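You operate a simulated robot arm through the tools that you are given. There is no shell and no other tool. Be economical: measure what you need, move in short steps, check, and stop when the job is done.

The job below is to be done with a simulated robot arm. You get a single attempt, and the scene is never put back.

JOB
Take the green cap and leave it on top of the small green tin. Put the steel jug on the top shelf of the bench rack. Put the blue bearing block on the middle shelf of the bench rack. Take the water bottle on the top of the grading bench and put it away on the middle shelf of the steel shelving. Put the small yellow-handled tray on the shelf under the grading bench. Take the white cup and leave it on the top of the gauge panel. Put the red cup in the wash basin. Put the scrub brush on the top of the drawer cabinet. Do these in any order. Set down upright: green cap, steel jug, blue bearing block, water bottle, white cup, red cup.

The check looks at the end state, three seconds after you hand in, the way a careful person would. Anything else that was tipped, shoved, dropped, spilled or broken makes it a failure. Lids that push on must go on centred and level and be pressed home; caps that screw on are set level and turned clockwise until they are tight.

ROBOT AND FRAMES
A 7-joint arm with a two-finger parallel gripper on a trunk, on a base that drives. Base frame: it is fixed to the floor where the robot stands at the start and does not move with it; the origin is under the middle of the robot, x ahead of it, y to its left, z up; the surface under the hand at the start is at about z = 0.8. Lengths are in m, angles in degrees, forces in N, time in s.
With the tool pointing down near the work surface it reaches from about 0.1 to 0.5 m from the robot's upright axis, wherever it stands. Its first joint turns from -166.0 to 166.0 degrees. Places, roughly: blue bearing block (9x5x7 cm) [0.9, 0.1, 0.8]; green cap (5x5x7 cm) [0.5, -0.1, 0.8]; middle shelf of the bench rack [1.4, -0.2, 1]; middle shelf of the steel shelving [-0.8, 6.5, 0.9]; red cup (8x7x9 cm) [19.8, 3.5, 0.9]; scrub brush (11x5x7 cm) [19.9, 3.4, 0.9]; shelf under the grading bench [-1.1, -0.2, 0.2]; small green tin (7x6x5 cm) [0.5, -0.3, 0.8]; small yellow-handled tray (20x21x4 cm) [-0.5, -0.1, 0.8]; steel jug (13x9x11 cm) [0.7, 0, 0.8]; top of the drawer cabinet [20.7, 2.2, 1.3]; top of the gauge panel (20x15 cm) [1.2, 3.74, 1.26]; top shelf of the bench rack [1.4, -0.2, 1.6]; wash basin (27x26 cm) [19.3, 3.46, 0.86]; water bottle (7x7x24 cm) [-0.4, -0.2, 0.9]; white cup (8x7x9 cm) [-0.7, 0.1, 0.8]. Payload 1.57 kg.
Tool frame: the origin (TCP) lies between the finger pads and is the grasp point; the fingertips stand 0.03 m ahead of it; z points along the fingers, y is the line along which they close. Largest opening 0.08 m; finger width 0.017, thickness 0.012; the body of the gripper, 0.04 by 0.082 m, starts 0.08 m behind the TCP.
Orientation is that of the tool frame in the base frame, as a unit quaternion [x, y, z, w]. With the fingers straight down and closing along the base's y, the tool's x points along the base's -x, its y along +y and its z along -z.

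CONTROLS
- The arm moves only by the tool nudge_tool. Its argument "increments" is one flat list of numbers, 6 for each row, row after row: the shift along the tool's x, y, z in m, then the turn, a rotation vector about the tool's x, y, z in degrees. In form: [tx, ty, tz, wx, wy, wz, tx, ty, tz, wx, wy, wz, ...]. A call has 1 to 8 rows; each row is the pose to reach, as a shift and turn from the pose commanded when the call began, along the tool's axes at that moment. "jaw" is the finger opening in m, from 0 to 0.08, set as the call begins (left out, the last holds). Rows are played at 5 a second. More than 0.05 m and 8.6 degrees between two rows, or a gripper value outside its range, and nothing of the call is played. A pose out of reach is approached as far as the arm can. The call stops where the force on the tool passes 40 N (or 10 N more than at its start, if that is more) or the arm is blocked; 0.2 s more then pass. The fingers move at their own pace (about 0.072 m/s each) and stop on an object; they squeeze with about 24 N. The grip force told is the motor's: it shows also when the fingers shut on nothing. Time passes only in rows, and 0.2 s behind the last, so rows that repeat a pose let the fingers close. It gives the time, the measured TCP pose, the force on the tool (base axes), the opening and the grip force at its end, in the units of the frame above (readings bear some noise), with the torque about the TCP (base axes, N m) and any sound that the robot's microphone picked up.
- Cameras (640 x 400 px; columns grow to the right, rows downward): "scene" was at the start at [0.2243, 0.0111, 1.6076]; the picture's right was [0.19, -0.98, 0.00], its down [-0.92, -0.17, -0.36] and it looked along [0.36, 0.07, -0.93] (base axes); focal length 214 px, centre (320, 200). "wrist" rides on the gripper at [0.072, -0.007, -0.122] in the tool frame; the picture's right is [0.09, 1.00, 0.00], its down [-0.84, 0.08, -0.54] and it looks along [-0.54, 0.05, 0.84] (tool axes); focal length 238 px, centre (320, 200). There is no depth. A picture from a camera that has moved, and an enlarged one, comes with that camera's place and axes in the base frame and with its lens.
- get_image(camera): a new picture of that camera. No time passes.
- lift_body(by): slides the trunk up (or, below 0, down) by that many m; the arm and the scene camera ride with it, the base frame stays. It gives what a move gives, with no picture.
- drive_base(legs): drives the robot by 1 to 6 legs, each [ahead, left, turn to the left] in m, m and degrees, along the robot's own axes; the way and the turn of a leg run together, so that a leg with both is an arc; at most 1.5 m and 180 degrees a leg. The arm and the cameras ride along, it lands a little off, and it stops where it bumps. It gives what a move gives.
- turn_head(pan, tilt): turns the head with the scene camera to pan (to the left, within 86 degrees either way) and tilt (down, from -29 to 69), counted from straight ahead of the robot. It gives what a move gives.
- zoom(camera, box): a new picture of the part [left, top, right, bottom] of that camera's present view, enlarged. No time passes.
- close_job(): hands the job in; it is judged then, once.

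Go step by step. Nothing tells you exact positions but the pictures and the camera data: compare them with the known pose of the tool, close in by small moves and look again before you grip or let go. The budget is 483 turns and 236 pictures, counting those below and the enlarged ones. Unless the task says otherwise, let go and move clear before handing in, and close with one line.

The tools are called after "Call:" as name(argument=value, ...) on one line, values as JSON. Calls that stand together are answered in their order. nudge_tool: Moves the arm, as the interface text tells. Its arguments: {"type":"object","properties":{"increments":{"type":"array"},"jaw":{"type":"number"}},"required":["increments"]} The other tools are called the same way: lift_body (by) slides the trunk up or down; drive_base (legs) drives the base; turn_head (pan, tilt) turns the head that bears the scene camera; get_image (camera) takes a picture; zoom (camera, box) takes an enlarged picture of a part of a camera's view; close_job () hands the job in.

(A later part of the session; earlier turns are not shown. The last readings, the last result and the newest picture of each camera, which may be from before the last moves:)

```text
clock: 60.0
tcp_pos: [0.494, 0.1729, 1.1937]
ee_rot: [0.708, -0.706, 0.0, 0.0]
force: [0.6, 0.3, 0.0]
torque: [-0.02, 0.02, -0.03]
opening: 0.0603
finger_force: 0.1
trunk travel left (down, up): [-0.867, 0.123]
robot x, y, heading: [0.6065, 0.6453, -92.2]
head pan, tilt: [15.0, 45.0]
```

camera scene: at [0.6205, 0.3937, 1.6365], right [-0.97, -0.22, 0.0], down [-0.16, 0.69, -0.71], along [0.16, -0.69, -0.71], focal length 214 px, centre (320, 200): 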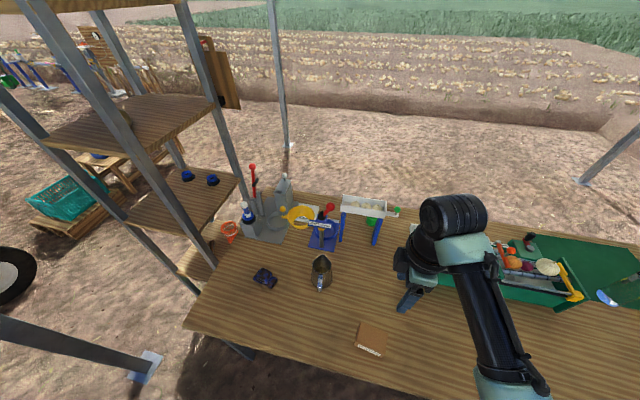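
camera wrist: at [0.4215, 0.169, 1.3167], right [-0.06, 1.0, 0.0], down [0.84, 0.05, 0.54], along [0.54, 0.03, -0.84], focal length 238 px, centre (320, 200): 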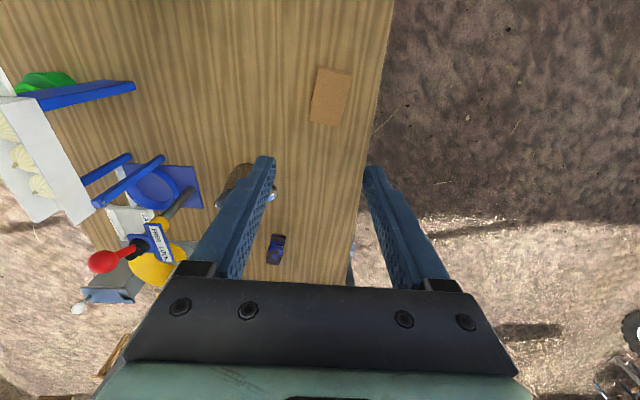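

Call:
nudge_tool(increments=[0, 0, 0, 0, 8.5, 0, 0, 0, 0, 0, 17, 0, 0, 0, 0, 0, 25.5, 0, 0, 0, 0, 0, 34, 0, 0, 0, 0, 0, 42.5, 0, 0, 0, 0, 0, 51, 0, 0, 0, 0, 0, 59.5, 0, 0, 0, 0, 0, 68, 0])

Call:
get_image(camera="wrist")

```text
clock: 61.8
tcp_pos: [0.494, 0.1718, 1.194]
ee_rot: [0.586, -0.586, 0.396, 0.395]
force: [-0.3, 0.9, 0.3]
torque: [0.03, 0.0, -0.01]
opening: 0.0599
finger_force: 0.1
trunk travel left (down, up): [-0.867, 0.123]
robot x, y, heading: [0.61, 0.6406, -92.0]
head pan, tilt: [15.0, 45.0]
```

```text
201 pictures are left
camera wrist: at [0.5004, 0.2601, 1.3071], right [-1.0, -0.04, 0.08], down [-0.08, 0.82, -0.57], along [-0.05, -0.58, -0.81], focal length 238 px, centre (320, 200)
```

wrist: 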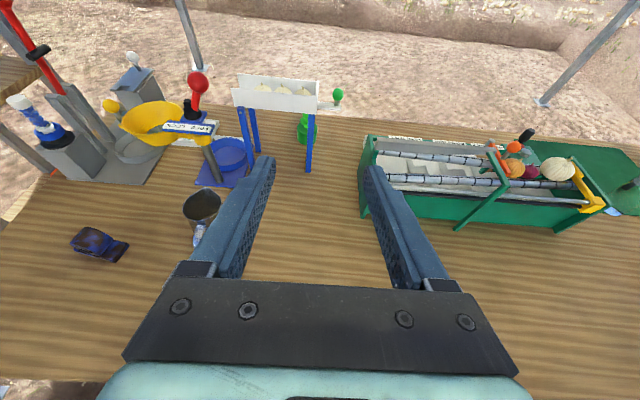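

Now the hand points ahead with the camera on top. I'll test how high it can reach, for the top shelf.

Call:
nudge_tool(increments=[0.046, 0, -0.019, 0, 0, 0, 0.092, 0, -0.037, 0, 0, 0, 0.139, 0, -0.056, 0, 0, 0, 0.185, 0, -0.075, 0, 0, 0, 0.232, 0, -0.094, 0, 0, 0, 0.278, 0, -0.112, 0, 0, 0, 0.324, 0, -0.131, 0, 0, 0, 0.37, 0, -0.15, 0, 0, 0])

Call:
lift_body(by=0.12)

```text
refused: row 3 steps farther than a row can; nothing moved
```

```text
clock: 63.3
tcp_pos: [0.4929, 0.172, 1.3135]
ee_rot: [-0.586, 0.586, -0.395, -0.396]
force: [-0.4, -0.4, 0.7]
torque: [0.0, 0.01, 0.0]
opening: 0.0601
finger_force: 0.0
trunk travel left (down, up): [-0.987, 0.003]
robot x, y, heading: [0.6101, 0.6415, -92.0]
head pan, tilt: [15.0, 45.0]
```

Call:
nudge_tool(increments=[0.044, 0, -0.018, 0, 0, 0, 0.088, 0, -0.036, 0, 0, 0, 0.132, 0, -0.054, 0, 0, 0, 0.176, 0, -0.072, 0, 0, 0, 0.22, 0, -0.09, 0, 0, 0, 0.264, 0, -0.108, 0, 0, 0, 0.308, 0, -0.126, 0, 0, 0, 0.352, 0, -0.144, 0, 0, 0])

```text
clock: 65.1
tcp_pos: [0.4915, 0.1772, 1.6945]
ee_rot: [-0.561, 0.595, -0.441, -0.37]
force: [0.5, 0.6, -0.7]
torque: [0.04, 0.0, 0.01]
opening: 0.0599
finger_force: 0.1
trunk travel left (down, up): [-0.987, 0.003]
robot x, y, heading: [0.6064, 0.6404, -92.3]
head pan, tilt: [15.0, 45.0]
```

The arm can reach the top-shelf height in this attitude. Now a closer look at the jug and the block.

Call:
get_image(camera="wrist")

Call:
zoom(camera="scene", box=[230, 240, 390, 340])

```text
200 pictures are left
camera wrist: at [0.4845, 0.2675, 1.8063], right [-1.0, -0.05, -0.02], down [-0.03, 0.79, -0.61], along [0.05, -0.61, -0.79], focal length 238 px, centre (320, 200)
```

wrist: 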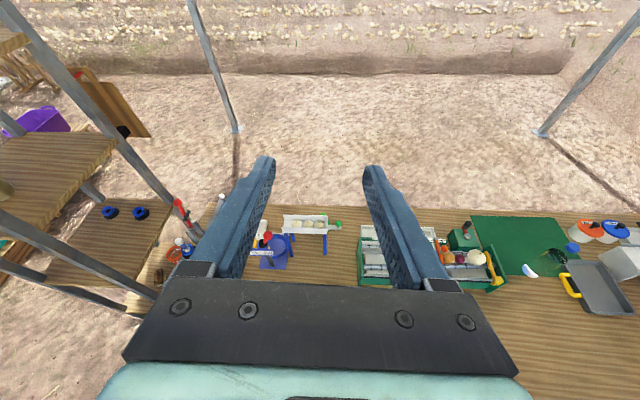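

```text
4.00 times, centred on (310, 290) of scene
camera zoom: at [0.6211, 0.394, 1.7565], right [-0.97, -0.22, 0.0], down [-0.16, 0.69, -0.71], along [0.16, -0.69, -0.71], focal length 858 px, centre (360, -160)
```

zoom: 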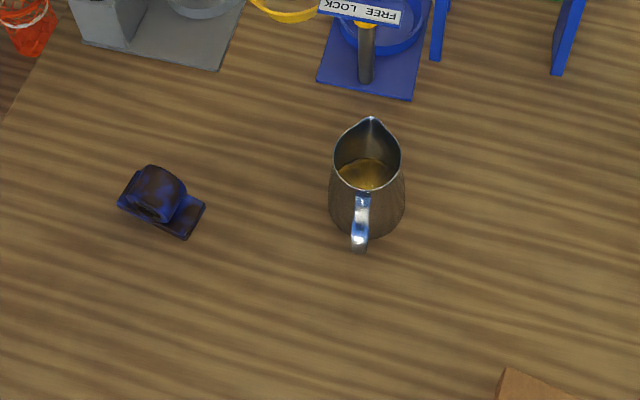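

The jug is a pitcher with a ~6.5 cm mouth, handle toward me (+y). I plan to grip its upper body from above/+y at ~45° pitch; first test that pitch at top-shelf height.

Call:
nudge_tool(increments=[0, 0, 0, 0, -8, 0, 0, 0, 0, 0, -16, 0])

Call:
nudge_tool(increments=[0, 0, -0.04, 0, 0, 0, 0, 0, -0.08, 0, 0, 0])

```text
clock: 65.8
tcp_pos: [0.5107, 0.2045, 1.6213]
ee_rot: [0.676, -0.634, 0.27, 0.261]
force: [0.6, 0.6, 0.0]
torque: [0.0, 0.0, 0.03]
opening: 0.06
finger_force: 0.1
trunk travel left (down, up): [-0.987, 0.003]
robot x, y, heading: [0.6126, 0.6396, -92.0]
head pan, tilt: [15.0, 45.0]
stopped in row 2: the arm was blocked; the commanded pose is now the measured one
```

```text
clock: 66.5
tcp_pos: [0.5134, 0.2597, 1.6066]
ee_rot: [0.709, -0.646, 0.203, 0.199]
force: [-0.1, -0.8, 0.1]
torque: [-0.02, -0.02, 0.01]
opening: 0.0601
finger_force: 0.1
trunk travel left (down, up): [-0.987, 0.003]
robot x, y, heading: [0.6054, 0.6458, -92.4]
head pan, tilt: [15.0, 45.0]
stopped in row 2: the arm was blocked; the commanded pose is now the measured one
```

Pitch 45° is not possible at that height, so the jug must be gripped level, with its handle away from the hand. I'll check the robot's body size for clearance near the rack.

Call:
turn_head(pan=86, tilt=-20)

Call:
get_image(camera="scene")

Call:
turn_head(pan=40, tilt=-29)

Call:
get_image(camera="scene")

Call:
turn_head(pan=0, tilt=-29)

Call:
get_image(camera="scene")

```text
clock: 67.9
tcp_pos: [0.5134, 0.259, 1.6068]
ee_rot: [0.709, -0.646, 0.203, 0.199]
force: [-0.4, -0.6, 0.5]
torque: [0.01, -0.02, 0.0]
opening: 0.0599
finger_force: 0.1
trunk travel left (down, up): [-0.987, 0.003]
robot x, y, heading: [0.6081, 0.638, -92.0]
head pan, tilt: [85.9, -20.0]
```

```text
198 pictures are left
camera scene: at [0.678, 0.4649, 1.8566], right [-0.11, -0.99, 0.0], down [0.34, -0.04, -0.94], along [0.93, -0.1, 0.34], focal length 214 px, centre (320, 200)
```

scene: 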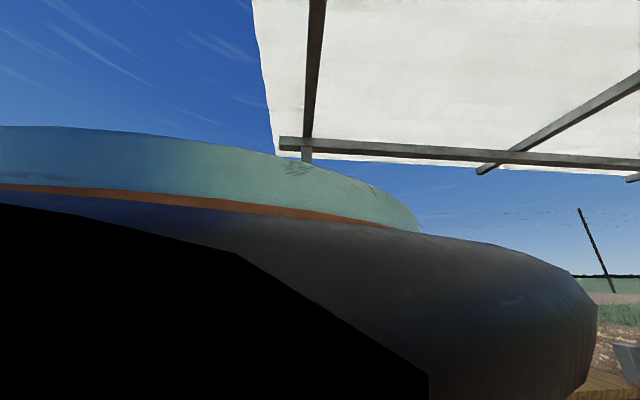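

```text
clock: 69.1
tcp_pos: [0.5133, 0.2597, 1.608]
ee_rot: [0.708, -0.646, 0.203, 0.199]
force: [0.2, -0.6, 0.0]
torque: [0.0, 0.03, 0.0]
opening: 0.06
finger_force: 0.0
trunk travel left (down, up): [-0.987, 0.003]
robot x, y, heading: [0.6111, 0.6429, -91.9]
head pan, tilt: [40.0, -28.6]
```

```text
197 pictures are left
camera scene: at [0.6437, 0.4202, 1.8675], right [-0.79, -0.62, 0.0], down [0.3, -0.38, -0.88], along [0.54, -0.69, 0.48], focal length 214 px, centre (320, 200)
```

scene: 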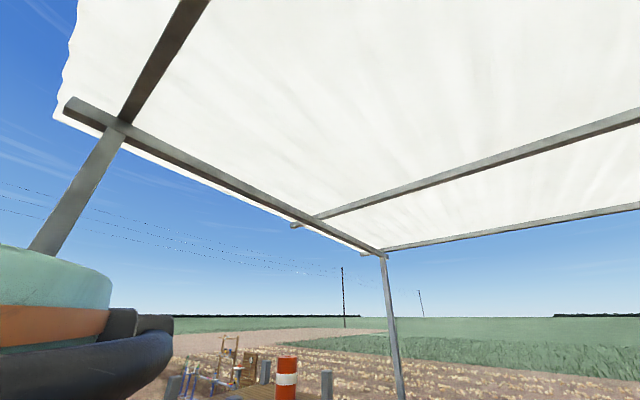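

```text
clock: 70.1
tcp_pos: [0.5125, 0.2585, 1.6068]
ee_rot: [0.709, -0.646, 0.203, 0.2]
force: [-0.5, 0.5, -0.3]
torque: [0.01, 0.01, 0.01]
opening: 0.0596
finger_force: 0.0
trunk travel left (down, up): [-0.987, 0.003]
robot x, y, heading: [0.6062, 0.6409, -92.0]
head pan, tilt: [0.0, -28.6]
```

```text
196 pictures are left
camera scene: at [0.6001, 0.4061, 1.8675], right [-1.0, 0.03, 0.0], down [-0.02, -0.48, -0.88], along [-0.03, -0.88, 0.48], focal length 214 px, centre (320, 200)
```

scene: 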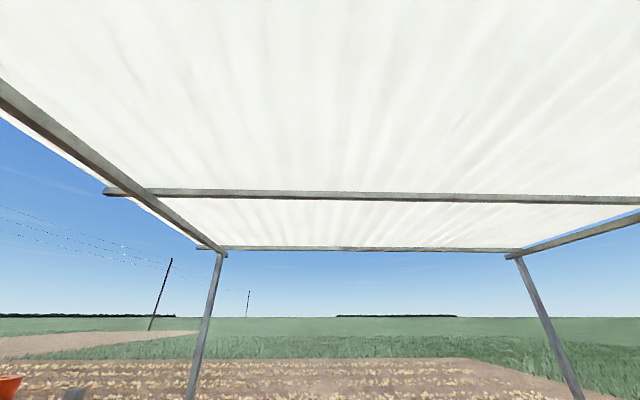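

The body has side pods that I can't size from up here. I'll slide the trunk down a bit and look up at it.

Call:
lift_body(by=-0.45)

Call:
turn_head(pan=55, tilt=-29)

Call:
get_image(camera="scene")

Call:
turn_head(pan=-55, tilt=-29)

Call:
get_image(camera="scene")

```text
refused: -0.45 is not a number from -0.4 to 0.4
```

```text
clock: 71.4
tcp_pos: [0.5121, 0.2606, 1.6082]
ee_rot: [0.708, -0.646, 0.203, 0.199]
force: [0.6, 0.3, 0.6]
torque: [-0.04, 0.02, -0.02]
opening: 0.0601
finger_force: 0.0
trunk travel left (down, up): [-0.987, 0.003]
robot x, y, heading: [0.6109, 0.6462, -91.9]
head pan, tilt: [55.0, -28.6]
```

```text
195 pictures are left
camera scene: at [0.6558, 0.4326, 1.8675], right [-0.6, -0.8, 0.0], down [0.38, -0.29, -0.88], along [0.7, -0.53, 0.48], focal length 214 px, centre (320, 200)
```

scene: 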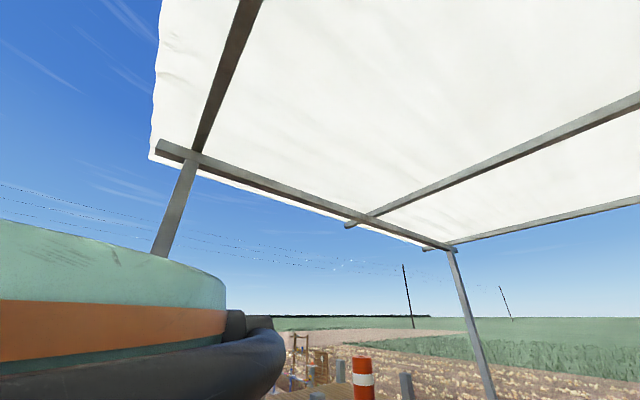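

```text
clock: 73.2
tcp_pos: [0.5126, 0.2586, 1.6082]
ee_rot: [0.708, -0.647, 0.202, 0.199]
force: [-0.6, -0.2, -0.9]
torque: [0.01, 0.02, -0.03]
opening: 0.0599
finger_force: 0.1
trunk travel left (down, up): [-0.987, 0.003]
robot x, y, heading: [0.6088, 0.6405, -91.9]
head pan, tilt: [-55.0, -28.6]
```

```text
194 pictures are left
camera scene: at [0.5462, 0.4365, 1.8675], right [-0.55, 0.84, 0.0], down [-0.4, -0.26, -0.88], along [-0.74, -0.48, 0.48], focal length 214 px, centre (320, 200)
```

scene: 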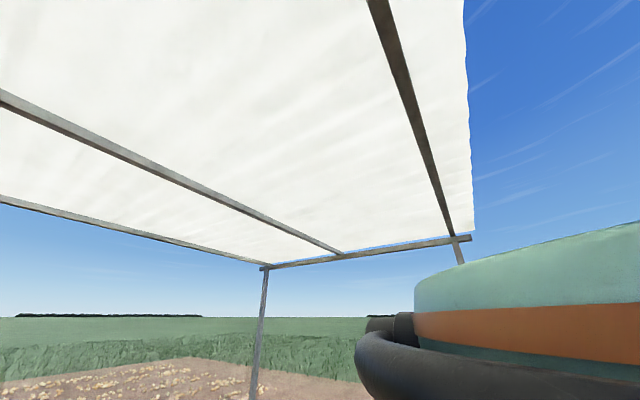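

Call:
lift_body(by=-0.4)

Call:
get_image(camera="scene")

```text
clock: 77.1
tcp_pos: [0.5114, 0.2603, 1.2085]
ee_rot: [0.708, -0.647, 0.203, 0.199]
force: [0.1, -0.5, -1.2]
torque: [-0.03, -0.04, -0.01]
opening: 0.0601
finger_force: 0.0
trunk travel left (down, up): [-0.587, 0.403]
robot x, y, heading: [0.6092, 0.6407, -91.9]
head pan, tilt: [-55.0, -28.6]
```

```text
193 pictures are left
camera scene: at [0.5462, 0.4365, 1.4675], right [-0.54, 0.84, 0.0], down [-0.4, -0.26, -0.88], along [-0.74, -0.48, 0.48], focal length 214 px, centre (320, 200)
```

scene: 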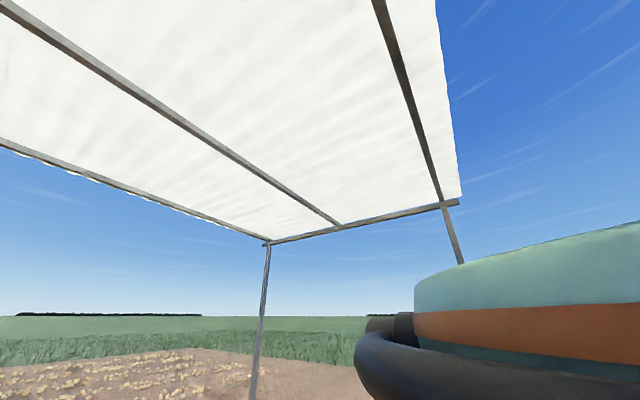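

The body rides with the trunk and is about 0.3 m in radius. Plan for the jug: grip it from above, turn it 180° so the handle faces away, then grip it level from +y. First level the hand and drive closer.

Call:
nudge_tool(increments=[0, 0, 0, 0, -8, 1, 0, 0, 0, 0, -16, 2, 0, 0, 0, 0, -24, 3.5, 0, 0, 0, -0.3, -31, 4.5, 0, 0, 0, -0.3, -33, 5], jaw=0.08)

Call:
drive_base(legs=[[0.2, 0.1, 2]])

Call:
turn_head(pan=10, tilt=60)

Call:
get_image(camera="scene")

Call:
get_image(camera="wrist")

```text
clock: 78.3
tcp_pos: [0.5136, 0.2593, 1.2078]
ee_rot: [0.708, -0.706, 0.001, 0.001]
force: [-0.6, 0.0, 0.0]
torque: [0.03, 0.05, -0.03]
opening: 0.08
finger_force: 0.0
trunk travel left (down, up): [-0.587, 0.403]
robot x, y, heading: [0.6078, 0.6393, -92.3]
head pan, tilt: [-55.0, -28.6]
```

```text
clock: 80.0
tcp_pos: [0.6235, 0.0582, 1.2073]
ee_rot: [0.72, -0.694, 0.0, 0.0]
force: [-0.3, -0.4, -0.1]
torque: [0.03, -0.02, -0.02]
opening: 0.0798
finger_force: 0.1
trunk travel left (down, up): [-0.587, 0.403]
robot x, y, heading: [0.7076, 0.4467, -89.8]
head pan, tilt: [-55.0, -28.6]
```

```text
clock: 81.6
tcp_pos: [0.6225, 0.0575, 1.2081]
ee_rot: [0.72, -0.694, 0.001, 0.001]
force: [0.1, -0.1, 0.0]
torque: [0.02, 0.0, 0.01]
opening: 0.08
finger_force: 0.0
trunk travel left (down, up): [-0.587, 0.403]
robot x, y, heading: [0.703, 0.4452, -89.9]
head pan, tilt: [10.0, 60.0]
```

```text
192 pictures are left
camera scene: at [0.7161, 0.2095, 1.337], right [-0.98, -0.17, 0.0], down [-0.15, 0.85, -0.5], along [0.09, -0.49, -0.87], focal length 214 px, centre (320, 200)
```

scene: 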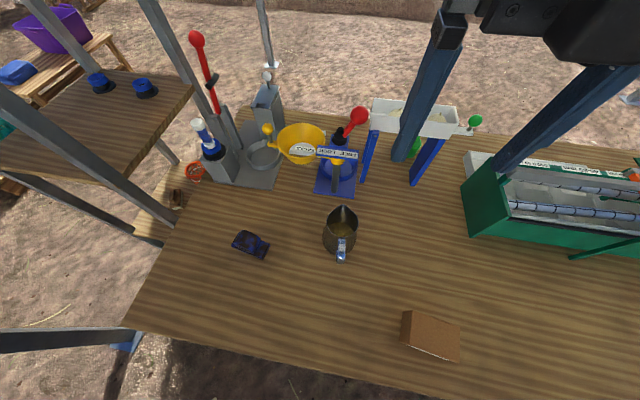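

```text
191 pictures are left
camera wrist: at [0.6323, -0.0118, 1.3313], right [-0.99, -0.13, 0.0], down [-0.11, 0.83, 0.54], along [-0.07, 0.54, -0.84], focal length 238 px, centre (320, 200)
```

wrist: 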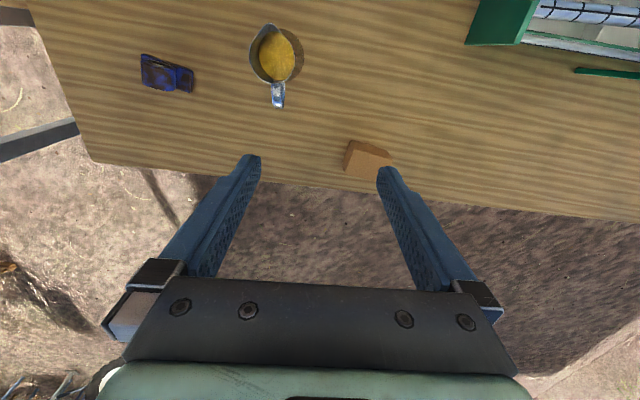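

The jug holds yellow liquid, so everything must stay level and gentle. Mouth centre about (0.70, 0.01). Moving above it.

Call:
nudge_tool(increments=[0.01, -0.015, 0.034, 0, 0, 0.5, 0.02, -0.03, 0.068, 0, 0, 1, 0.03, -0.046, 0.102, 0, 0, 1.5, 0.041, -0.061, 0.136, 0, 0, 2.1, 0.051, -0.076, 0.17, 0, 0, 2.1])

Call:
get_image(camera="wrist")

Call:
get_image(camera="scene")

```text
clock: 82.8
tcp_pos: [0.7022, 0.0097, 1.0367]
ee_rot: [0.708, -0.706, 0.0, 0.001]
force: [-0.8, -0.5, 0.0]
torque: [0.01, -0.02, -0.01]
opening: 0.0798
finger_force: 0.1
trunk travel left (down, up): [-0.587, 0.403]
robot x, y, heading: [0.7064, 0.4432, -90.0]
head pan, tilt: [10.0, 60.0]
```

```text
190 pictures are left
camera wrist: at [0.7091, -0.0615, 1.1602], right [-1.0, -0.09, 0.0], down [-0.08, 0.84, 0.54], along [-0.05, 0.54, -0.84], focal length 238 px, centre (320, 200)
```

wrist: 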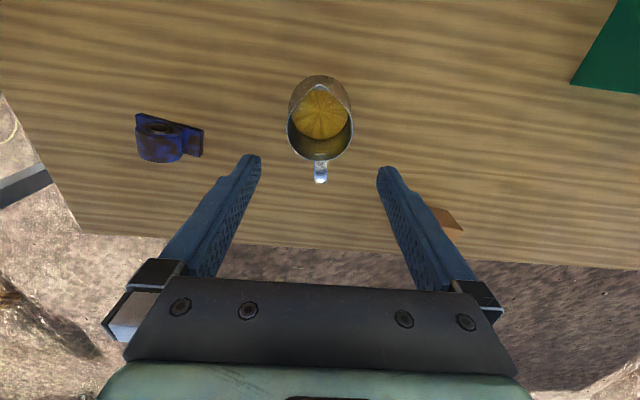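

```text
189 pictures are left
camera scene: at [0.7164, 0.2092, 1.3369], right [-0.98, -0.17, 0.0], down [-0.15, 0.85, -0.5], along [0.09, -0.49, -0.87], focal length 214 px, centre (320, 200)
```

scene: 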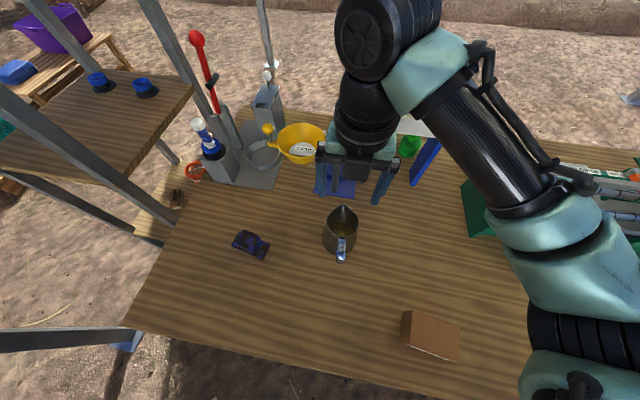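

Call:
nudge_tool(increments=[0.002, 0, 0.04, 0, 0, 0, 0.002, 0, 0.08, 0, 0, 0])

Call:
get_image(camera="wrist")

```text
clock: 83.4
tcp_pos: [0.6986, 0.0071, 0.9571]
ee_rot: [0.708, -0.706, 0.002, 0.001]
force: [-0.2, 0.1, 0.3]
torque: [0.02, -0.01, -0.01]
opening: 0.08
finger_force: 0.0
trunk travel left (down, up): [-0.587, 0.403]
robot x, y, heading: [0.7051, 0.4461, -89.9]
head pan, tilt: [10.0, 60.0]
```

```text
188 pictures are left
camera wrist: at [0.7057, -0.0632, 1.0804], right [-1.0, -0.09, 0.0], down [-0.08, 0.84, 0.54], along [-0.05, 0.54, -0.84], focal length 238 px, centre (320, 200)
```

wrist: 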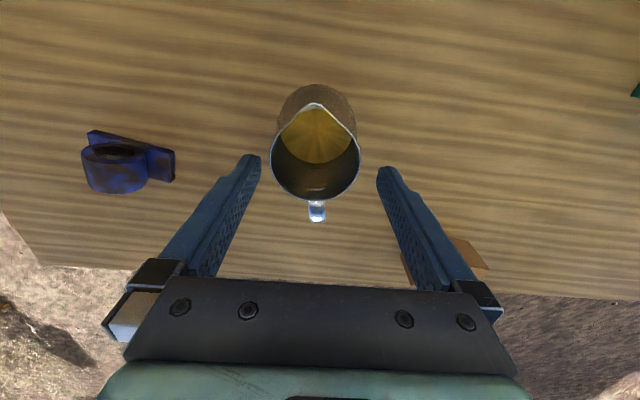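

Call:
nudge_tool(increments=[0.001, -0.003, 0.02, 0, 0, 0, 0.001, -0.003, 0.04, 0, 0, 0, 0.001, -0.003, 0.056, 0, 0, 0])

Call:
get_image(camera="wrist")

```text
clock: 84.2
tcp_pos: [0.7042, 0.0054, 0.9009]
ee_rot: [0.707, -0.707, 0.001, 0.002]
force: [0.9, 0.4, -0.2]
torque: [0.02, 0.0, -0.01]
opening: 0.0802
finger_force: 0.1
trunk travel left (down, up): [-0.587, 0.403]
robot x, y, heading: [0.7073, 0.441, -89.9]
head pan, tilt: [10.0, 60.0]
```

```text
187 pictures are left
camera wrist: at [0.7106, -0.0643, 1.0248], right [-1.0, -0.09, 0.0], down [-0.08, 0.84, 0.54], along [-0.05, 0.54, -0.84], focal length 238 px, centre (320, 200)
```

wrist: 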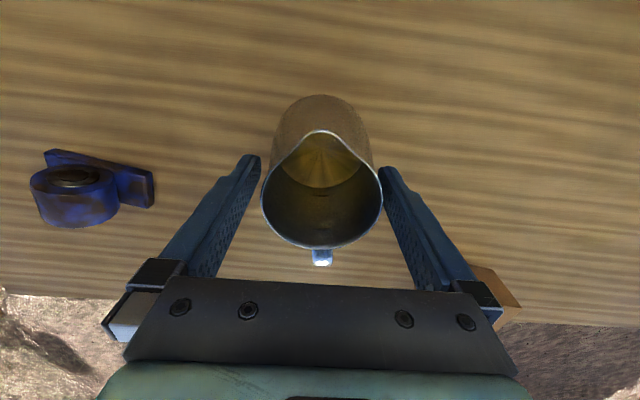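

Centred around the jug; closing the fingers.

Call:
nudge_tool(increments=[0, 0, 0, 0, 0, 0, 0, 0, 0, 0, 0, 0, 0, 0, 0, 0, 0, 0], jaw=0.0)

Call:
nudge_tool(increments=[0, 0, -0.005, 0, 0, 0, 0, 0, -0.012, 0, 0, 0, 0, 0, -0.02, 0, 0, 0, 0, 0, -0.028, 0, 0, 0])

Call:
get_image(camera="wrist")

```text
clock: 85.0
tcp_pos: [0.7031, 0.0067, 0.9018]
ee_rot: [-0.707, 0.707, 0.0, 0.0]
force: [-0.5, -0.1, -0.6]
torque: [-0.07, 0.15, -0.01]
opening: 0.0752
finger_force: 23.8
trunk travel left (down, up): [-0.587, 0.403]
robot x, y, heading: [0.7073, 0.4443, -89.6]
head pan, tilt: [10.0, 60.0]
```

```text
clock: 86.0
tcp_pos: [0.7048, 0.0064, 0.9297]
ee_rot: [0.708, -0.707, 0.001, 0.001]
force: [-0.1, -0.4, -3.5]
torque: [-0.02, 0.04, 0.01]
opening: 0.0748
finger_force: 23.9
trunk travel left (down, up): [-0.587, 0.403]
robot x, y, heading: [0.7046, 0.4472, -89.6]
head pan, tilt: [10.0, 60.0]
```

```text
186 pictures are left
camera wrist: at [0.711, -0.0639, 1.0535], right [-1.0, -0.09, 0.0], down [-0.08, 0.84, 0.54], along [-0.05, 0.54, -0.84], focal length 238 px, centre (320, 200)
```

wrist: 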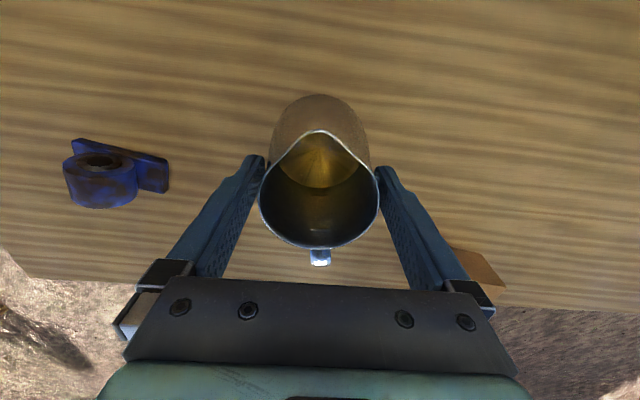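

Held. Slowly turning the jug 180° about the vertical.

Call:
nudge_tool(increments=[0, 0, 0, 0, 0, 7.5, 0, 0, 0, 0, 0, 15, 0, 0, 0, 0, 0, 22.5, 0, 0, 0, 0, 0, 30, 0, 0, 0, 0, 0, 37.5, 0, 0, 0, 0, 0, 45, 0, 0, 0, 0, 0, 52.5, 0, 0, 0, 0, 0, 60])

Call:
nudge_tool(increments=[0, 0, 0, 0, 0, 7.5, 0, 0, 0, 0, 0, 15, 0, 0, 0, 0, 0, 22.5, 0, 0, 0, 0, 0, 30, 0, 0, 0, 0, 0, 37.5, 0, 0, 0, 0, 0, 45, 0, 0, 0, 0, 0, 52.5, 0, 0, 0, 0, 0, 60])

Call:
nudge_tool(increments=[0, 0, 0, 0, 0, 7.5, 0, 0, 0, 0, 0, 15, 0, 0, 0, 0, 0, 22.5, 0, 0, 0, 0, 0, 30, 0, 0, 0, 0, 0, 37.5, 0, 0, 0, 0, 0, 45, 0, 0, 0, 0, 0, 52.5, 0, 0, 0, 0, 0, 60])

Call:
get_image(camera="wrist")

```text
clock: 87.8
tcp_pos: [0.7046, 0.0064, 0.9305]
ee_rot: [-0.258, 0.966, -0.002, 0.0]
force: [-0.2, 0.3, -3.6]
torque: [0.0, 0.03, 0.03]
opening: 0.0747
finger_force: 23.7
trunk travel left (down, up): [-0.587, 0.403]
robot x, y, heading: [0.7061, 0.4478, -90.0]
head pan, tilt: [10.0, 60.0]
```

```text
clock: 89.6
tcp_pos: [0.7032, 0.0066, 0.93]
ee_rot: [0.26, 0.966, -0.001, 0.0]
force: [-0.8, -1.1, -4.6]
torque: [0.01, 0.03, 0.0]
opening: 0.0746
finger_force: 24.2
trunk travel left (down, up): [-0.587, 0.403]
robot x, y, heading: [0.7069, 0.4452, -90.1]
head pan, tilt: [10.0, 60.0]
```

```text
clock: 91.4
tcp_pos: [0.7037, 0.0065, 0.9298]
ee_rot: [0.708, 0.706, 0.0, 0.001]
force: [-0.6, 0.4, -3.8]
torque: [0.03, -0.02, -0.03]
opening: 0.0747
finger_force: 24.5
trunk travel left (down, up): [-0.587, 0.403]
robot x, y, heading: [0.7054, 0.4449, -90.0]
head pan, tilt: [10.0, 60.0]
```

```text
185 pictures are left
camera wrist: at [0.6973, 0.0798, 1.0526], right [1.0, 0.09, 0.0], down [0.08, -0.84, 0.54], along [0.05, -0.54, -0.84], focal length 238 px, centre (320, 200)
```

wrist: 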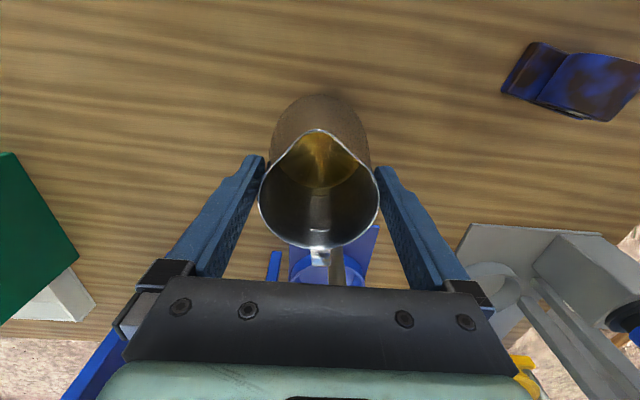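

Turned. I'll set it down slightly closer to the bench edge.

Call:
nudge_tool(increments=[0.02, 0, 0, 0, 0, 0, 0.04, 0, 0, 0, 0, 0, 0.06, 0, 0, 0, 0, 0, 0.07, 0, 0.01, 0, 0, 0, 0.07, 0, 0.02, 0, 0, 0, 0.07, 0, 0.026, 0, 0, 0])

Call:
nudge_tool(increments=[0, 0, 0.002, 0, 0, 0, 0, 0, 0.004, 0, 0, 0])

```text
clock: 92.8
tcp_pos: [0.7031, 0.0775, 0.9042]
ee_rot: [0.707, 0.707, 0.0, 0.001]
force: [-0.2, -0.4, -4.3]
torque: [0.04, -0.02, -0.01]
opening: 0.0748
finger_force: 24.2
trunk travel left (down, up): [-0.587, 0.403]
robot x, y, heading: [0.7053, 0.4418, -89.8]
head pan, tilt: [10.0, 60.0]
```

```text
clock: 93.4
tcp_pos: [0.7036, 0.0762, 0.9008]
ee_rot: [0.707, 0.707, -0.002, 0.003]
force: [0.5, -0.2, 17.7]
torque: [0.09, -0.11, -0.15]
opening: 0.0749
finger_force: 24.1
trunk travel left (down, up): [-0.587, 0.403]
robot x, y, heading: [0.7064, 0.4428, -89.9]
head pan, tilt: [10.0, 60.0]
```

Call:
nudge_tool(increments=[0, 0, -0.0015, 0, 0, 0, 0, 0, -0.0015, 0, 0, 0, 0, 0, -0.0015, 0, 0, 0], jaw=0.08)

Call:
nudge_tool(increments=[0, 0, -0.01, 0, 0, 0, 0, 0, -0.025, 0, 0, 0, 0, 0, -0.05, 0, 0, 0, 0, 0, -0.1, 0, 0, 0, 0, 0, -0.15, 0, 0, 0, 0, 0, -0.18, 0, 0, 0])

Call:
get_image(camera="scene")

```text
clock: 94.2
tcp_pos: [0.7031, 0.0767, 0.902]
ee_rot: [0.708, 0.706, 0.0, 0.001]
force: [0.5, 0.4, -0.1]
torque: [0.07, 0.01, 0.0]
opening: 0.0798
finger_force: 0.0
trunk travel left (down, up): [-0.587, 0.403]
robot x, y, heading: [0.7015, 0.447, -89.9]
head pan, tilt: [10.0, 60.0]
```

```text
clock: 95.6
tcp_pos: [0.7049, 0.0811, 1.0829]
ee_rot: [0.707, 0.707, 0.0, 0.001]
force: [-0.1, 0.4, -0.2]
torque: [0.05, -0.01, -0.01]
opening: 0.0801
finger_force: 0.0
trunk travel left (down, up): [-0.587, 0.403]
robot x, y, heading: [0.7063, 0.4453, -89.8]
head pan, tilt: [10.0, 60.0]
```

```text
184 pictures are left
camera scene: at [0.7163, 0.2096, 1.3369], right [-0.98, -0.17, 0.0], down [-0.15, 0.85, -0.5], along [0.09, -0.49, -0.87], focal length 214 px, centre (320, 200)
```

scene: 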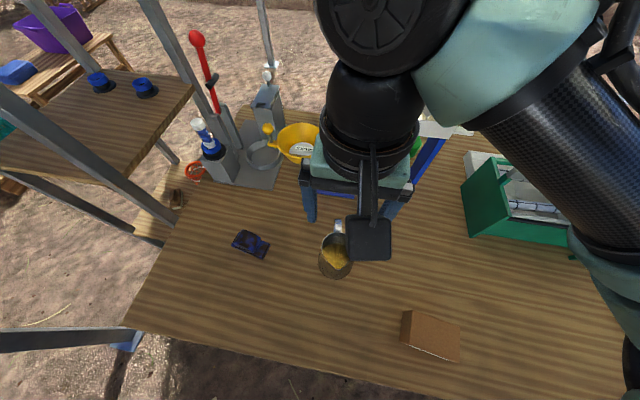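

Jug stands with its handle away. Backing off, then turning the hand back and tipping it level.

Call:
drive_base(legs=[[-0.25, 0, 0]])

Call:
nudge_tool(increments=[0, 0, 0, 0, 0, -8.5, 0, 0, 0, 0, 0, -17, 0, 0, 0, 0, 0, -25.5, 0, 0, 0, 0, 0, -34, 0, 0, 0, 0, 0, -42.5, 0, 0, 0, 0, 0, -51, 0, 0, 0, 0, 0, -59.5, 0, 0, 0, 0, 0, -68])

Call:
nudge_tool(increments=[0, 0, 0, 0, 0, -8.5, 0, 0, 0, 0, 0, -17, 0, 0, 0, 0, 0, -25.5, 0, 0, 0, 0, 0, -34, 0, 0, 0, 0, 0, -42.5, 0, 0, 0, 0, 0, -51, 0, 0, 0, 0, 0, -59.5, 0, 0, 0, 0, 0, -68])

Call:
nudge_tool(increments=[0, 0, 0, 0, 0, -8.5, 0, 0, 0, 0, 0, -17, 0, 0, 0, 0, 0, -25.5, 0, 0, 0, 0, 0, -34, 0, 0, 0, 0, 0, -42.5, 0, 0, 0, 0, 0, -44, 0, 0, 0, 0, 0, -44])

Call:
nudge_tool(increments=[0, 0, 0, 0, 8.5, 0, 0, 0, 0, 0, 17, 0, 0, 0, 0, 0, 25.5, 0, 0, 0, 0, 0, 34, 0, 0, 0, 0, 0, 42.5, 0, 0, 0, 0, 0, 51, 0, 0, 0, 0, 0, 59.5, 0, 0, 0, 0, 0, 68, 0])

Call:
nudge_tool(increments=[0, 0, 0, 0, 8.5, 0, 0, 0, 0, 0, 17, 0])

Call:
get_image(camera="wrist")

```text
clock: 97.4
tcp_pos: [0.7041, 0.3301, 1.0814]
ee_rot: [0.707, 0.707, 0.0, 0.001]
force: [0.7, 0.4, -0.1]
torque: [0.02, 0.02, 0.0]
opening: 0.0801
finger_force: 0.1
trunk travel left (down, up): [-0.587, 0.403]
robot x, y, heading: [0.7035, 0.694, -90.0]
head pan, tilt: [10.0, 60.0]
```

```text
clock: 99.2
tcp_pos: [0.7036, 0.3297, 1.0813]
ee_rot: [0.188, 0.982, -0.001, 0.0]
force: [0.4, 0.0, 0.6]
torque: [0.03, -0.02, 0.01]
opening: 0.0802
finger_force: 0.1
trunk travel left (down, up): [-0.587, 0.403]
robot x, y, heading: [0.7059, 0.6952, -89.8]
head pan, tilt: [10.0, 60.0]
```

```text
clock: 101.0
tcp_pos: [0.703, 0.3305, 1.0808]
ee_rot: [-0.392, 0.92, -0.002, 0.0]
force: [0.1, -0.1, -0.8]
torque: [0.0, -0.01, -0.04]
opening: 0.0801
finger_force: 0.1
trunk travel left (down, up): [-0.587, 0.403]
robot x, y, heading: [0.7051, 0.6927, -90.4]
head pan, tilt: [10.0, 60.0]
```

```text
clock: 102.6
tcp_pos: [0.7052, 0.3298, 1.0829]
ee_rot: [0.708, -0.707, 0.001, 0.001]
force: [0.3, 0.4, 0.3]
torque: [0.01, 0.01, 0.01]
opening: 0.08
finger_force: 0.0
trunk travel left (down, up): [-0.587, 0.403]
robot x, y, heading: [0.7042, 0.6955, -90.2]
head pan, tilt: [10.0, 60.0]
```

```text
clock: 104.4
tcp_pos: [0.6851, 0.2361, 1.0035]
ee_rot: [-0.579, 0.587, -0.399, -0.401]
force: [3.5, 3.7, -5.6]
torque: [-0.67, 0.12, -0.36]
opening: 0.0799
finger_force: 0.1
out of reach, approached as far as the arm can: row 3, 4, 5, 6, 7, 8
trunk travel left (down, up): [-0.587, 0.403]
robot x, y, heading: [0.7073, 0.6971, -90.2]
head pan, tilt: [10.0, 60.0]
```

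```text
clock: 105.0
tcp_pos: [0.6907, 0.238, 0.996]
ee_rot: [0.521, -0.52, 0.479, 0.478]
force: [-0.3, -0.3, -0.2]
torque: [0.0, -0.01, -0.03]
opening: 0.0802
finger_force: 0.0
trunk travel left (down, up): [-0.587, 0.403]
robot x, y, heading: [0.7059, 0.6949, -90.3]
head pan, tilt: [10.0, 60.0]
```

```text
183 pictures are left
camera wrist: at [0.6975, 0.3543, 1.0793], right [-1.0, -0.01, 0.09], down [-0.08, 0.61, -0.79], along [-0.05, -0.79, -0.61], focal length 238 px, centre (320, 200)
```

wrist: 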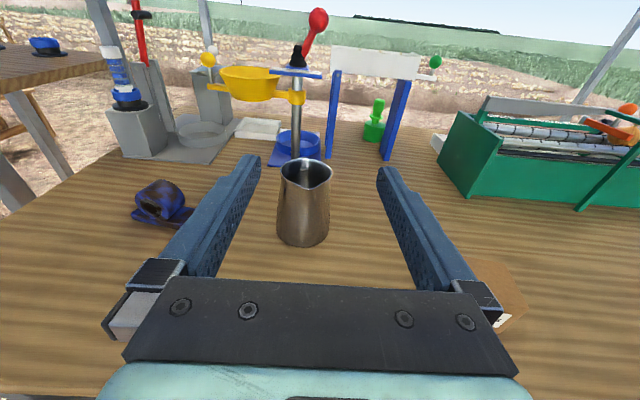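

Level with the jug in view. I'll drive a little closer, lower to grip height and check alignment.

Call:
drive_base(legs=[[0.06, 0, 0]])

Call:
nudge_tool(increments=[-0.035, -0.004, -0.004, 0, 0, 0, -0.07, -0.008, -0.008, 0, 0, 0, -0.108, -0.013, -0.012, 0, 0, 0])

Call:
get_image(camera="wrist")

```text
clock: 106.0
tcp_pos: [0.6909, 0.1775, 0.9951]
ee_rot: [-0.52, 0.521, -0.478, -0.479]
force: [0.0, 0.1, -0.4]
torque: [0.0, 0.02, -0.01]
opening: 0.0802
finger_force: 0.1
trunk travel left (down, up): [-0.587, 0.403]
robot x, y, heading: [0.7075, 0.6318, -90.2]
head pan, tilt: [10.0, 60.0]
```

```text
clock: 106.8
tcp_pos: [0.6991, 0.1914, 0.9169]
ee_rot: [0.521, -0.52, 0.479, 0.478]
force: [0.9, 0.0, -0.1]
torque: [-0.03, 0.01, -0.02]
opening: 0.08
finger_force: 0.2
out of reach, approached as far as the arm can: row 3
trunk travel left (down, up): [-0.587, 0.403]
robot x, y, heading: [0.7073, 0.6344, -90.1]
head pan, tilt: [10.0, 60.0]
```

```text
182 pictures are left
camera wrist: at [0.7059, 0.3084, 1.0], right [-1.0, -0.01, 0.09], down [-0.08, 0.61, -0.79], along [-0.05, -0.79, -0.61], focal length 238 px, centre (320, 200)
```

wrist: 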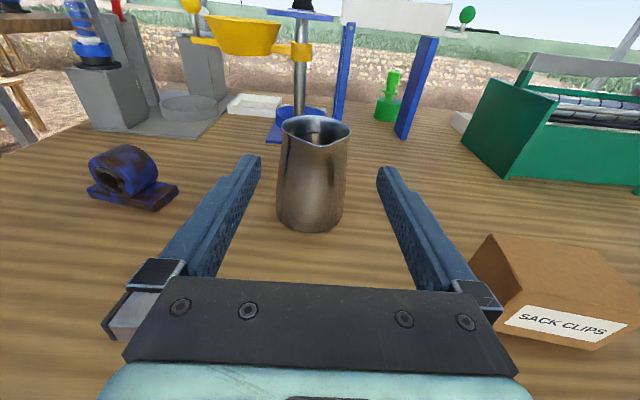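

Call:
nudge_tool(increments=[0.04, -0.004, 0.0, 0, 0, 0, 0.07, -0.005, 0.0, 0, 0, 0])

Call:
lift_body(by=-0.1)

Call:
get_image(camera="wrist")

```text
clock: 107.4
tcp_pos: [0.703, 0.185, 0.9865]
ee_rot: [-0.521, 0.521, -0.478, -0.478]
force: [0.3, -0.3, -0.5]
torque: [0.03, -0.01, -0.02]
opening: 0.08
finger_force: 0.2
trunk travel left (down, up): [-0.587, 0.403]
robot x, y, heading: [0.7028, 0.6362, -90.0]
head pan, tilt: [10.0, 60.0]
```

```text
clock: 108.7
tcp_pos: [0.7035, 0.1838, 0.8862]
ee_rot: [0.521, -0.52, 0.479, 0.478]
force: [-0.5, 1.7, 0.0]
torque: [0.0, 0.01, 0.02]
opening: 0.0803
finger_force: 0.1
trunk travel left (down, up): [-0.487, 0.503]
robot x, y, heading: [0.7043, 0.6339, -90.1]
head pan, tilt: [10.0, 60.0]
```

```text
181 pictures are left
camera wrist: at [0.7105, 0.3019, 0.9689], right [-1.0, -0.01, 0.09], down [-0.08, 0.61, -0.79], along [-0.05, -0.79, -0.61], focal length 238 px, centre (320, 200)
```

wrist: 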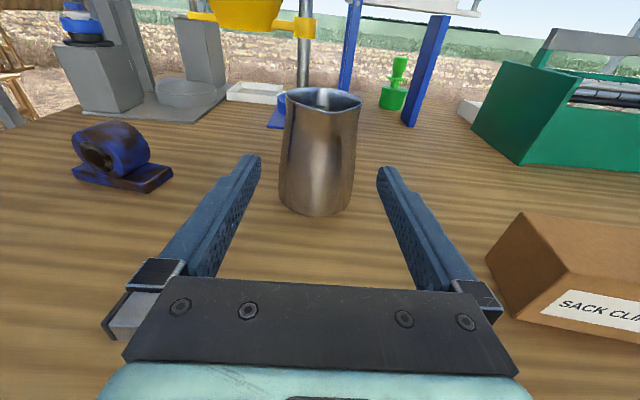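

Call:
nudge_tool(increments=[-0.002, -0.002, 0.03, 0, 0, 0, -0.004, -0.003, 0.06, 0, 0, 0])

Call:
get_image(camera="wrist")

```text
clock: 109.3
tcp_pos: [0.7062, 0.1255, 0.8774]
ee_rot: [0.521, -0.521, 0.478, 0.478]
force: [-0.4, -0.6, 0.5]
torque: [0.0, 0.01, -0.04]
opening: 0.08
finger_force: 0.0
trunk travel left (down, up): [-0.487, 0.503]
robot x, y, heading: [0.7063, 0.6365, -90.2]
head pan, tilt: [10.0, 60.0]
```

```text
180 pictures are left
camera wrist: at [0.7131, 0.243, 0.9608], right [-1.0, -0.01, 0.09], down [-0.08, 0.61, -0.79], along [-0.05, -0.79, -0.61], focal length 238 px, centre (320, 200)
```

wrist: 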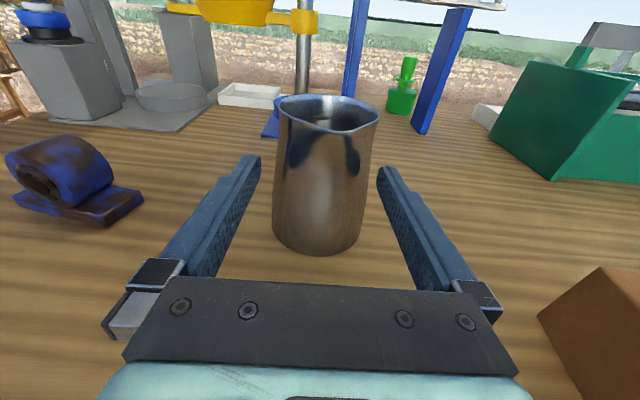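

Call:
nudge_tool(increments=[0.005, 0.001, 0.015, 0, 0, 0, 0.008, 0.001, 0.03, 0, 0, 0, 0.01, 0.001, 0.045, 0, 0, 0])

Call:
get_image(camera="wrist")

```text
clock: 110.1
tcp_pos: [0.7049, 0.0796, 0.8845]
ee_rot: [0.521, -0.52, 0.48, 0.477]
force: [0.1, 0.6, 0.0]
torque: [0.01, 0.02, 0.0]
opening: 0.0798
finger_force: 0.1
trunk travel left (down, up): [-0.487, 0.503]
robot x, y, heading: [0.7046, 0.6368, -89.8]
head pan, tilt: [10.0, 60.0]
```

```text
179 pictures are left
camera wrist: at [0.7119, 0.1959, 0.967], right [-1.0, -0.01, 0.09], down [-0.08, 0.61, -0.79], along [-0.05, -0.79, -0.61], focal length 238 px, centre (320, 200)
```

wrist: 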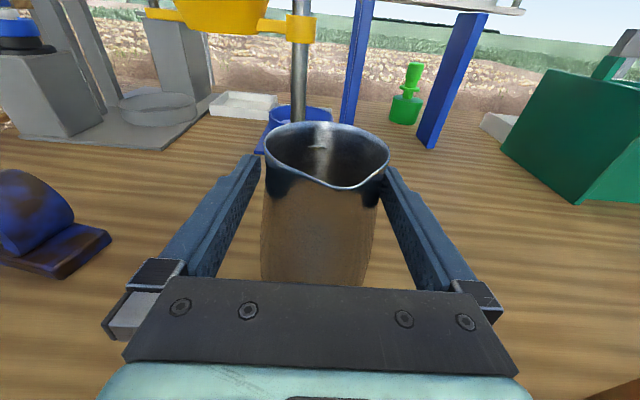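

Call:
nudge_tool(increments=[0, 0, 0, 0, 0, 0, 0, 0, 0, 0, 0, 0, 0, 0, 0, 0, 0, 0], jaw=0.0)

Call:
nudge_tool(increments=[0.006, 0, 0, 0, 0, 0, 0.015, 0, 0, 0, 0, 0, 0.025, 0, 0, 0, 0, 0, 0.035, 0, 0, 0, 0, 0])

Call:
get_image(camera="wrist")

Call:
get_image(camera="scene")

```text
clock: 110.9
tcp_pos: [0.705, 0.0792, 0.8839]
ee_rot: [0.521, -0.52, 0.479, 0.478]
force: [-0.3, -1.2, 0.4]
torque: [-0.05, -0.13, -0.06]
opening: 0.074
finger_force: 23.7
trunk travel left (down, up): [-0.487, 0.503]
robot x, y, heading: [0.7068, 0.6346, -90.0]
head pan, tilt: [10.0, 60.0]
```

```text
clock: 111.9
tcp_pos: [0.7049, 0.0766, 0.9186]
ee_rot: [0.521, -0.52, 0.479, 0.478]
force: [-0.2, 1.1, -3.7]
torque: [0.05, -0.03, 0.01]
opening: 0.0741
finger_force: 23.9
trunk travel left (down, up): [-0.487, 0.503]
robot x, y, heading: [0.7054, 0.6346, -90.1]
head pan, tilt: [10.0, 60.0]
```

```text
178 pictures are left
camera wrist: at [0.7115, 0.1927, 1.0013], right [-1.0, -0.01, 0.09], down [-0.08, 0.61, -0.79], along [-0.05, -0.79, -0.61], focal length 238 px, centre (320, 200)
```

wrist: 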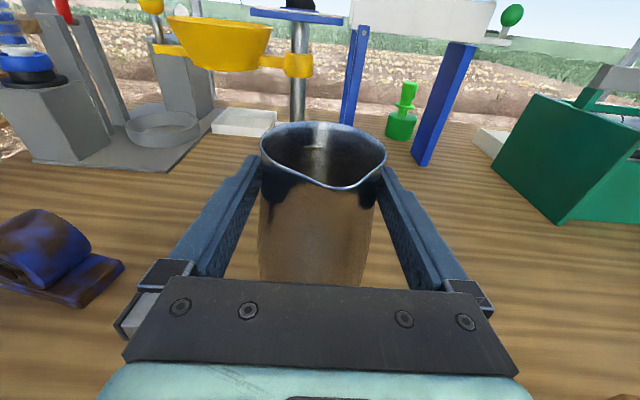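

```text
177 pictures are left
camera scene: at [0.716, 0.3994, 1.2368], right [-0.98, -0.18, 0.0], down [-0.15, 0.85, -0.5], along [0.09, -0.49, -0.87], focal length 214 px, centre (320, 200)
```

scene: 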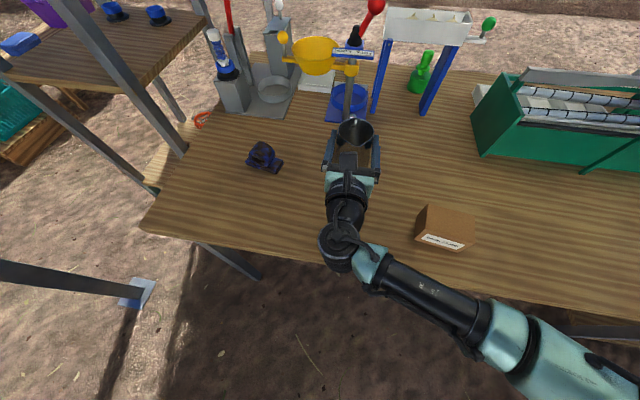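

The jug is held firmly and level. Backing out, raising the trunk, then moving beside the rack and looking.

Call:
drive_base(legs=[[-0.3, 0, 0]])

Call:
lift_body(by=0.25)

Call:
lift_body(by=0.25)

Call:
drive_base(legs=[[0, 0.45, 0]])

Call:
turn_head(pan=10, tilt=20)

Call:
get_image(camera="scene")

Call:
get_image(camera="wrist")

```text
clock: 114.0
tcp_pos: [0.7013, 0.3731, 0.9188]
ee_rot: [-0.521, 0.521, -0.478, -0.478]
force: [-1.1, 0.3, -3.6]
torque: [0.02, 0.0, 0.01]
opening: 0.074
finger_force: 23.9
trunk travel left (down, up): [-0.487, 0.503]
robot x, y, heading: [0.708, 0.9262, -90.1]
head pan, tilt: [10.0, 60.0]
```

```text
clock: 116.5
tcp_pos: [0.7016, 0.3728, 1.168]
ee_rot: [-0.52, 0.522, -0.477, -0.479]
force: [0.3, -0.2, -4.3]
torque: [0.05, 0.0, -0.01]
opening: 0.0739
finger_force: 24.1
trunk travel left (down, up): [-0.737, 0.253]
robot x, y, heading: [0.7063, 0.9267, -90.2]
head pan, tilt: [10.0, 60.0]
```

```text
clock: 119.1
tcp_pos: [0.7028, 0.3712, 1.4187]
ee_rot: [-0.52, 0.521, -0.478, -0.479]
force: [0.0, -0.7, -3.6]
torque: [0.03, 0.04, -0.03]
opening: 0.074
finger_force: 24.1
trunk travel left (down, up): [-0.987, 0.003]
robot x, y, heading: [0.7035, 0.9331, -90.2]
head pan, tilt: [10.0, 60.0]
```

```text
clock: 121.8
tcp_pos: [1.1387, 0.3694, 1.4184]
ee_rot: [-0.519, 0.523, -0.476, -0.48]
force: [-1.5, 0.5, -3.4]
torque: [0.06, -0.03, 0.03]
opening: 0.0739
finger_force: 23.8
trunk travel left (down, up): [-0.987, 0.003]
robot x, y, heading: [1.1446, 0.9311, -90.4]
head pan, tilt: [10.0, 60.0]
```

```text
clock: 122.8
tcp_pos: [1.1396, 0.3707, 1.4187]
ee_rot: [-0.519, 0.523, -0.476, -0.48]
force: [0.2, 0.7, -3.9]
torque: [0.03, 0.05, 0.0]
opening: 0.0743
finger_force: 23.4
trunk travel left (down, up): [-0.987, 0.003]
robot x, y, heading: [1.1435, 0.9253, -90.4]
head pan, tilt: [10.0, 20.0]
```

```text
176 pictures are left
camera scene: at [1.1572, 0.6669, 1.7949], right [-0.99, -0.17, 0.0], down [-0.06, 0.34, -0.94], along [0.16, -0.93, -0.34], focal length 214 px, centre (320, 200)
```

scene: 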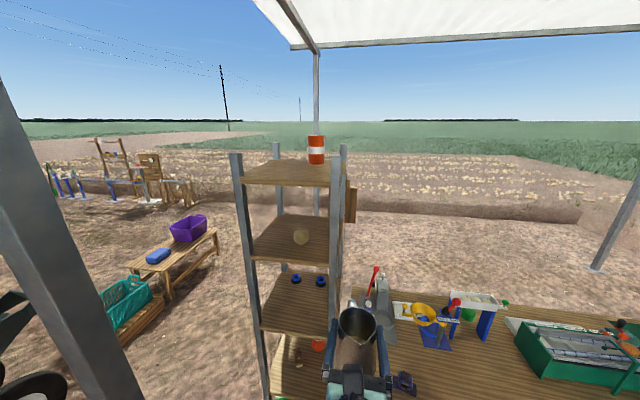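

```text
175 pictures are left
camera wrist: at [1.1468, 0.4864, 1.501], right [-1.0, 0.0, 0.09], down [-0.07, 0.61, -0.79], along [-0.05, -0.79, -0.61], focal length 238 px, centre (320, 200)
```

wrist: 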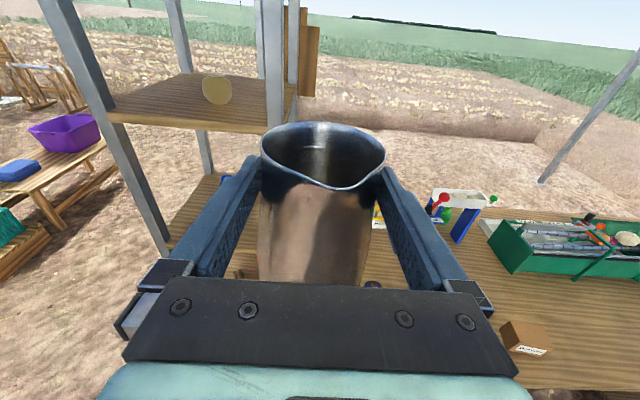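

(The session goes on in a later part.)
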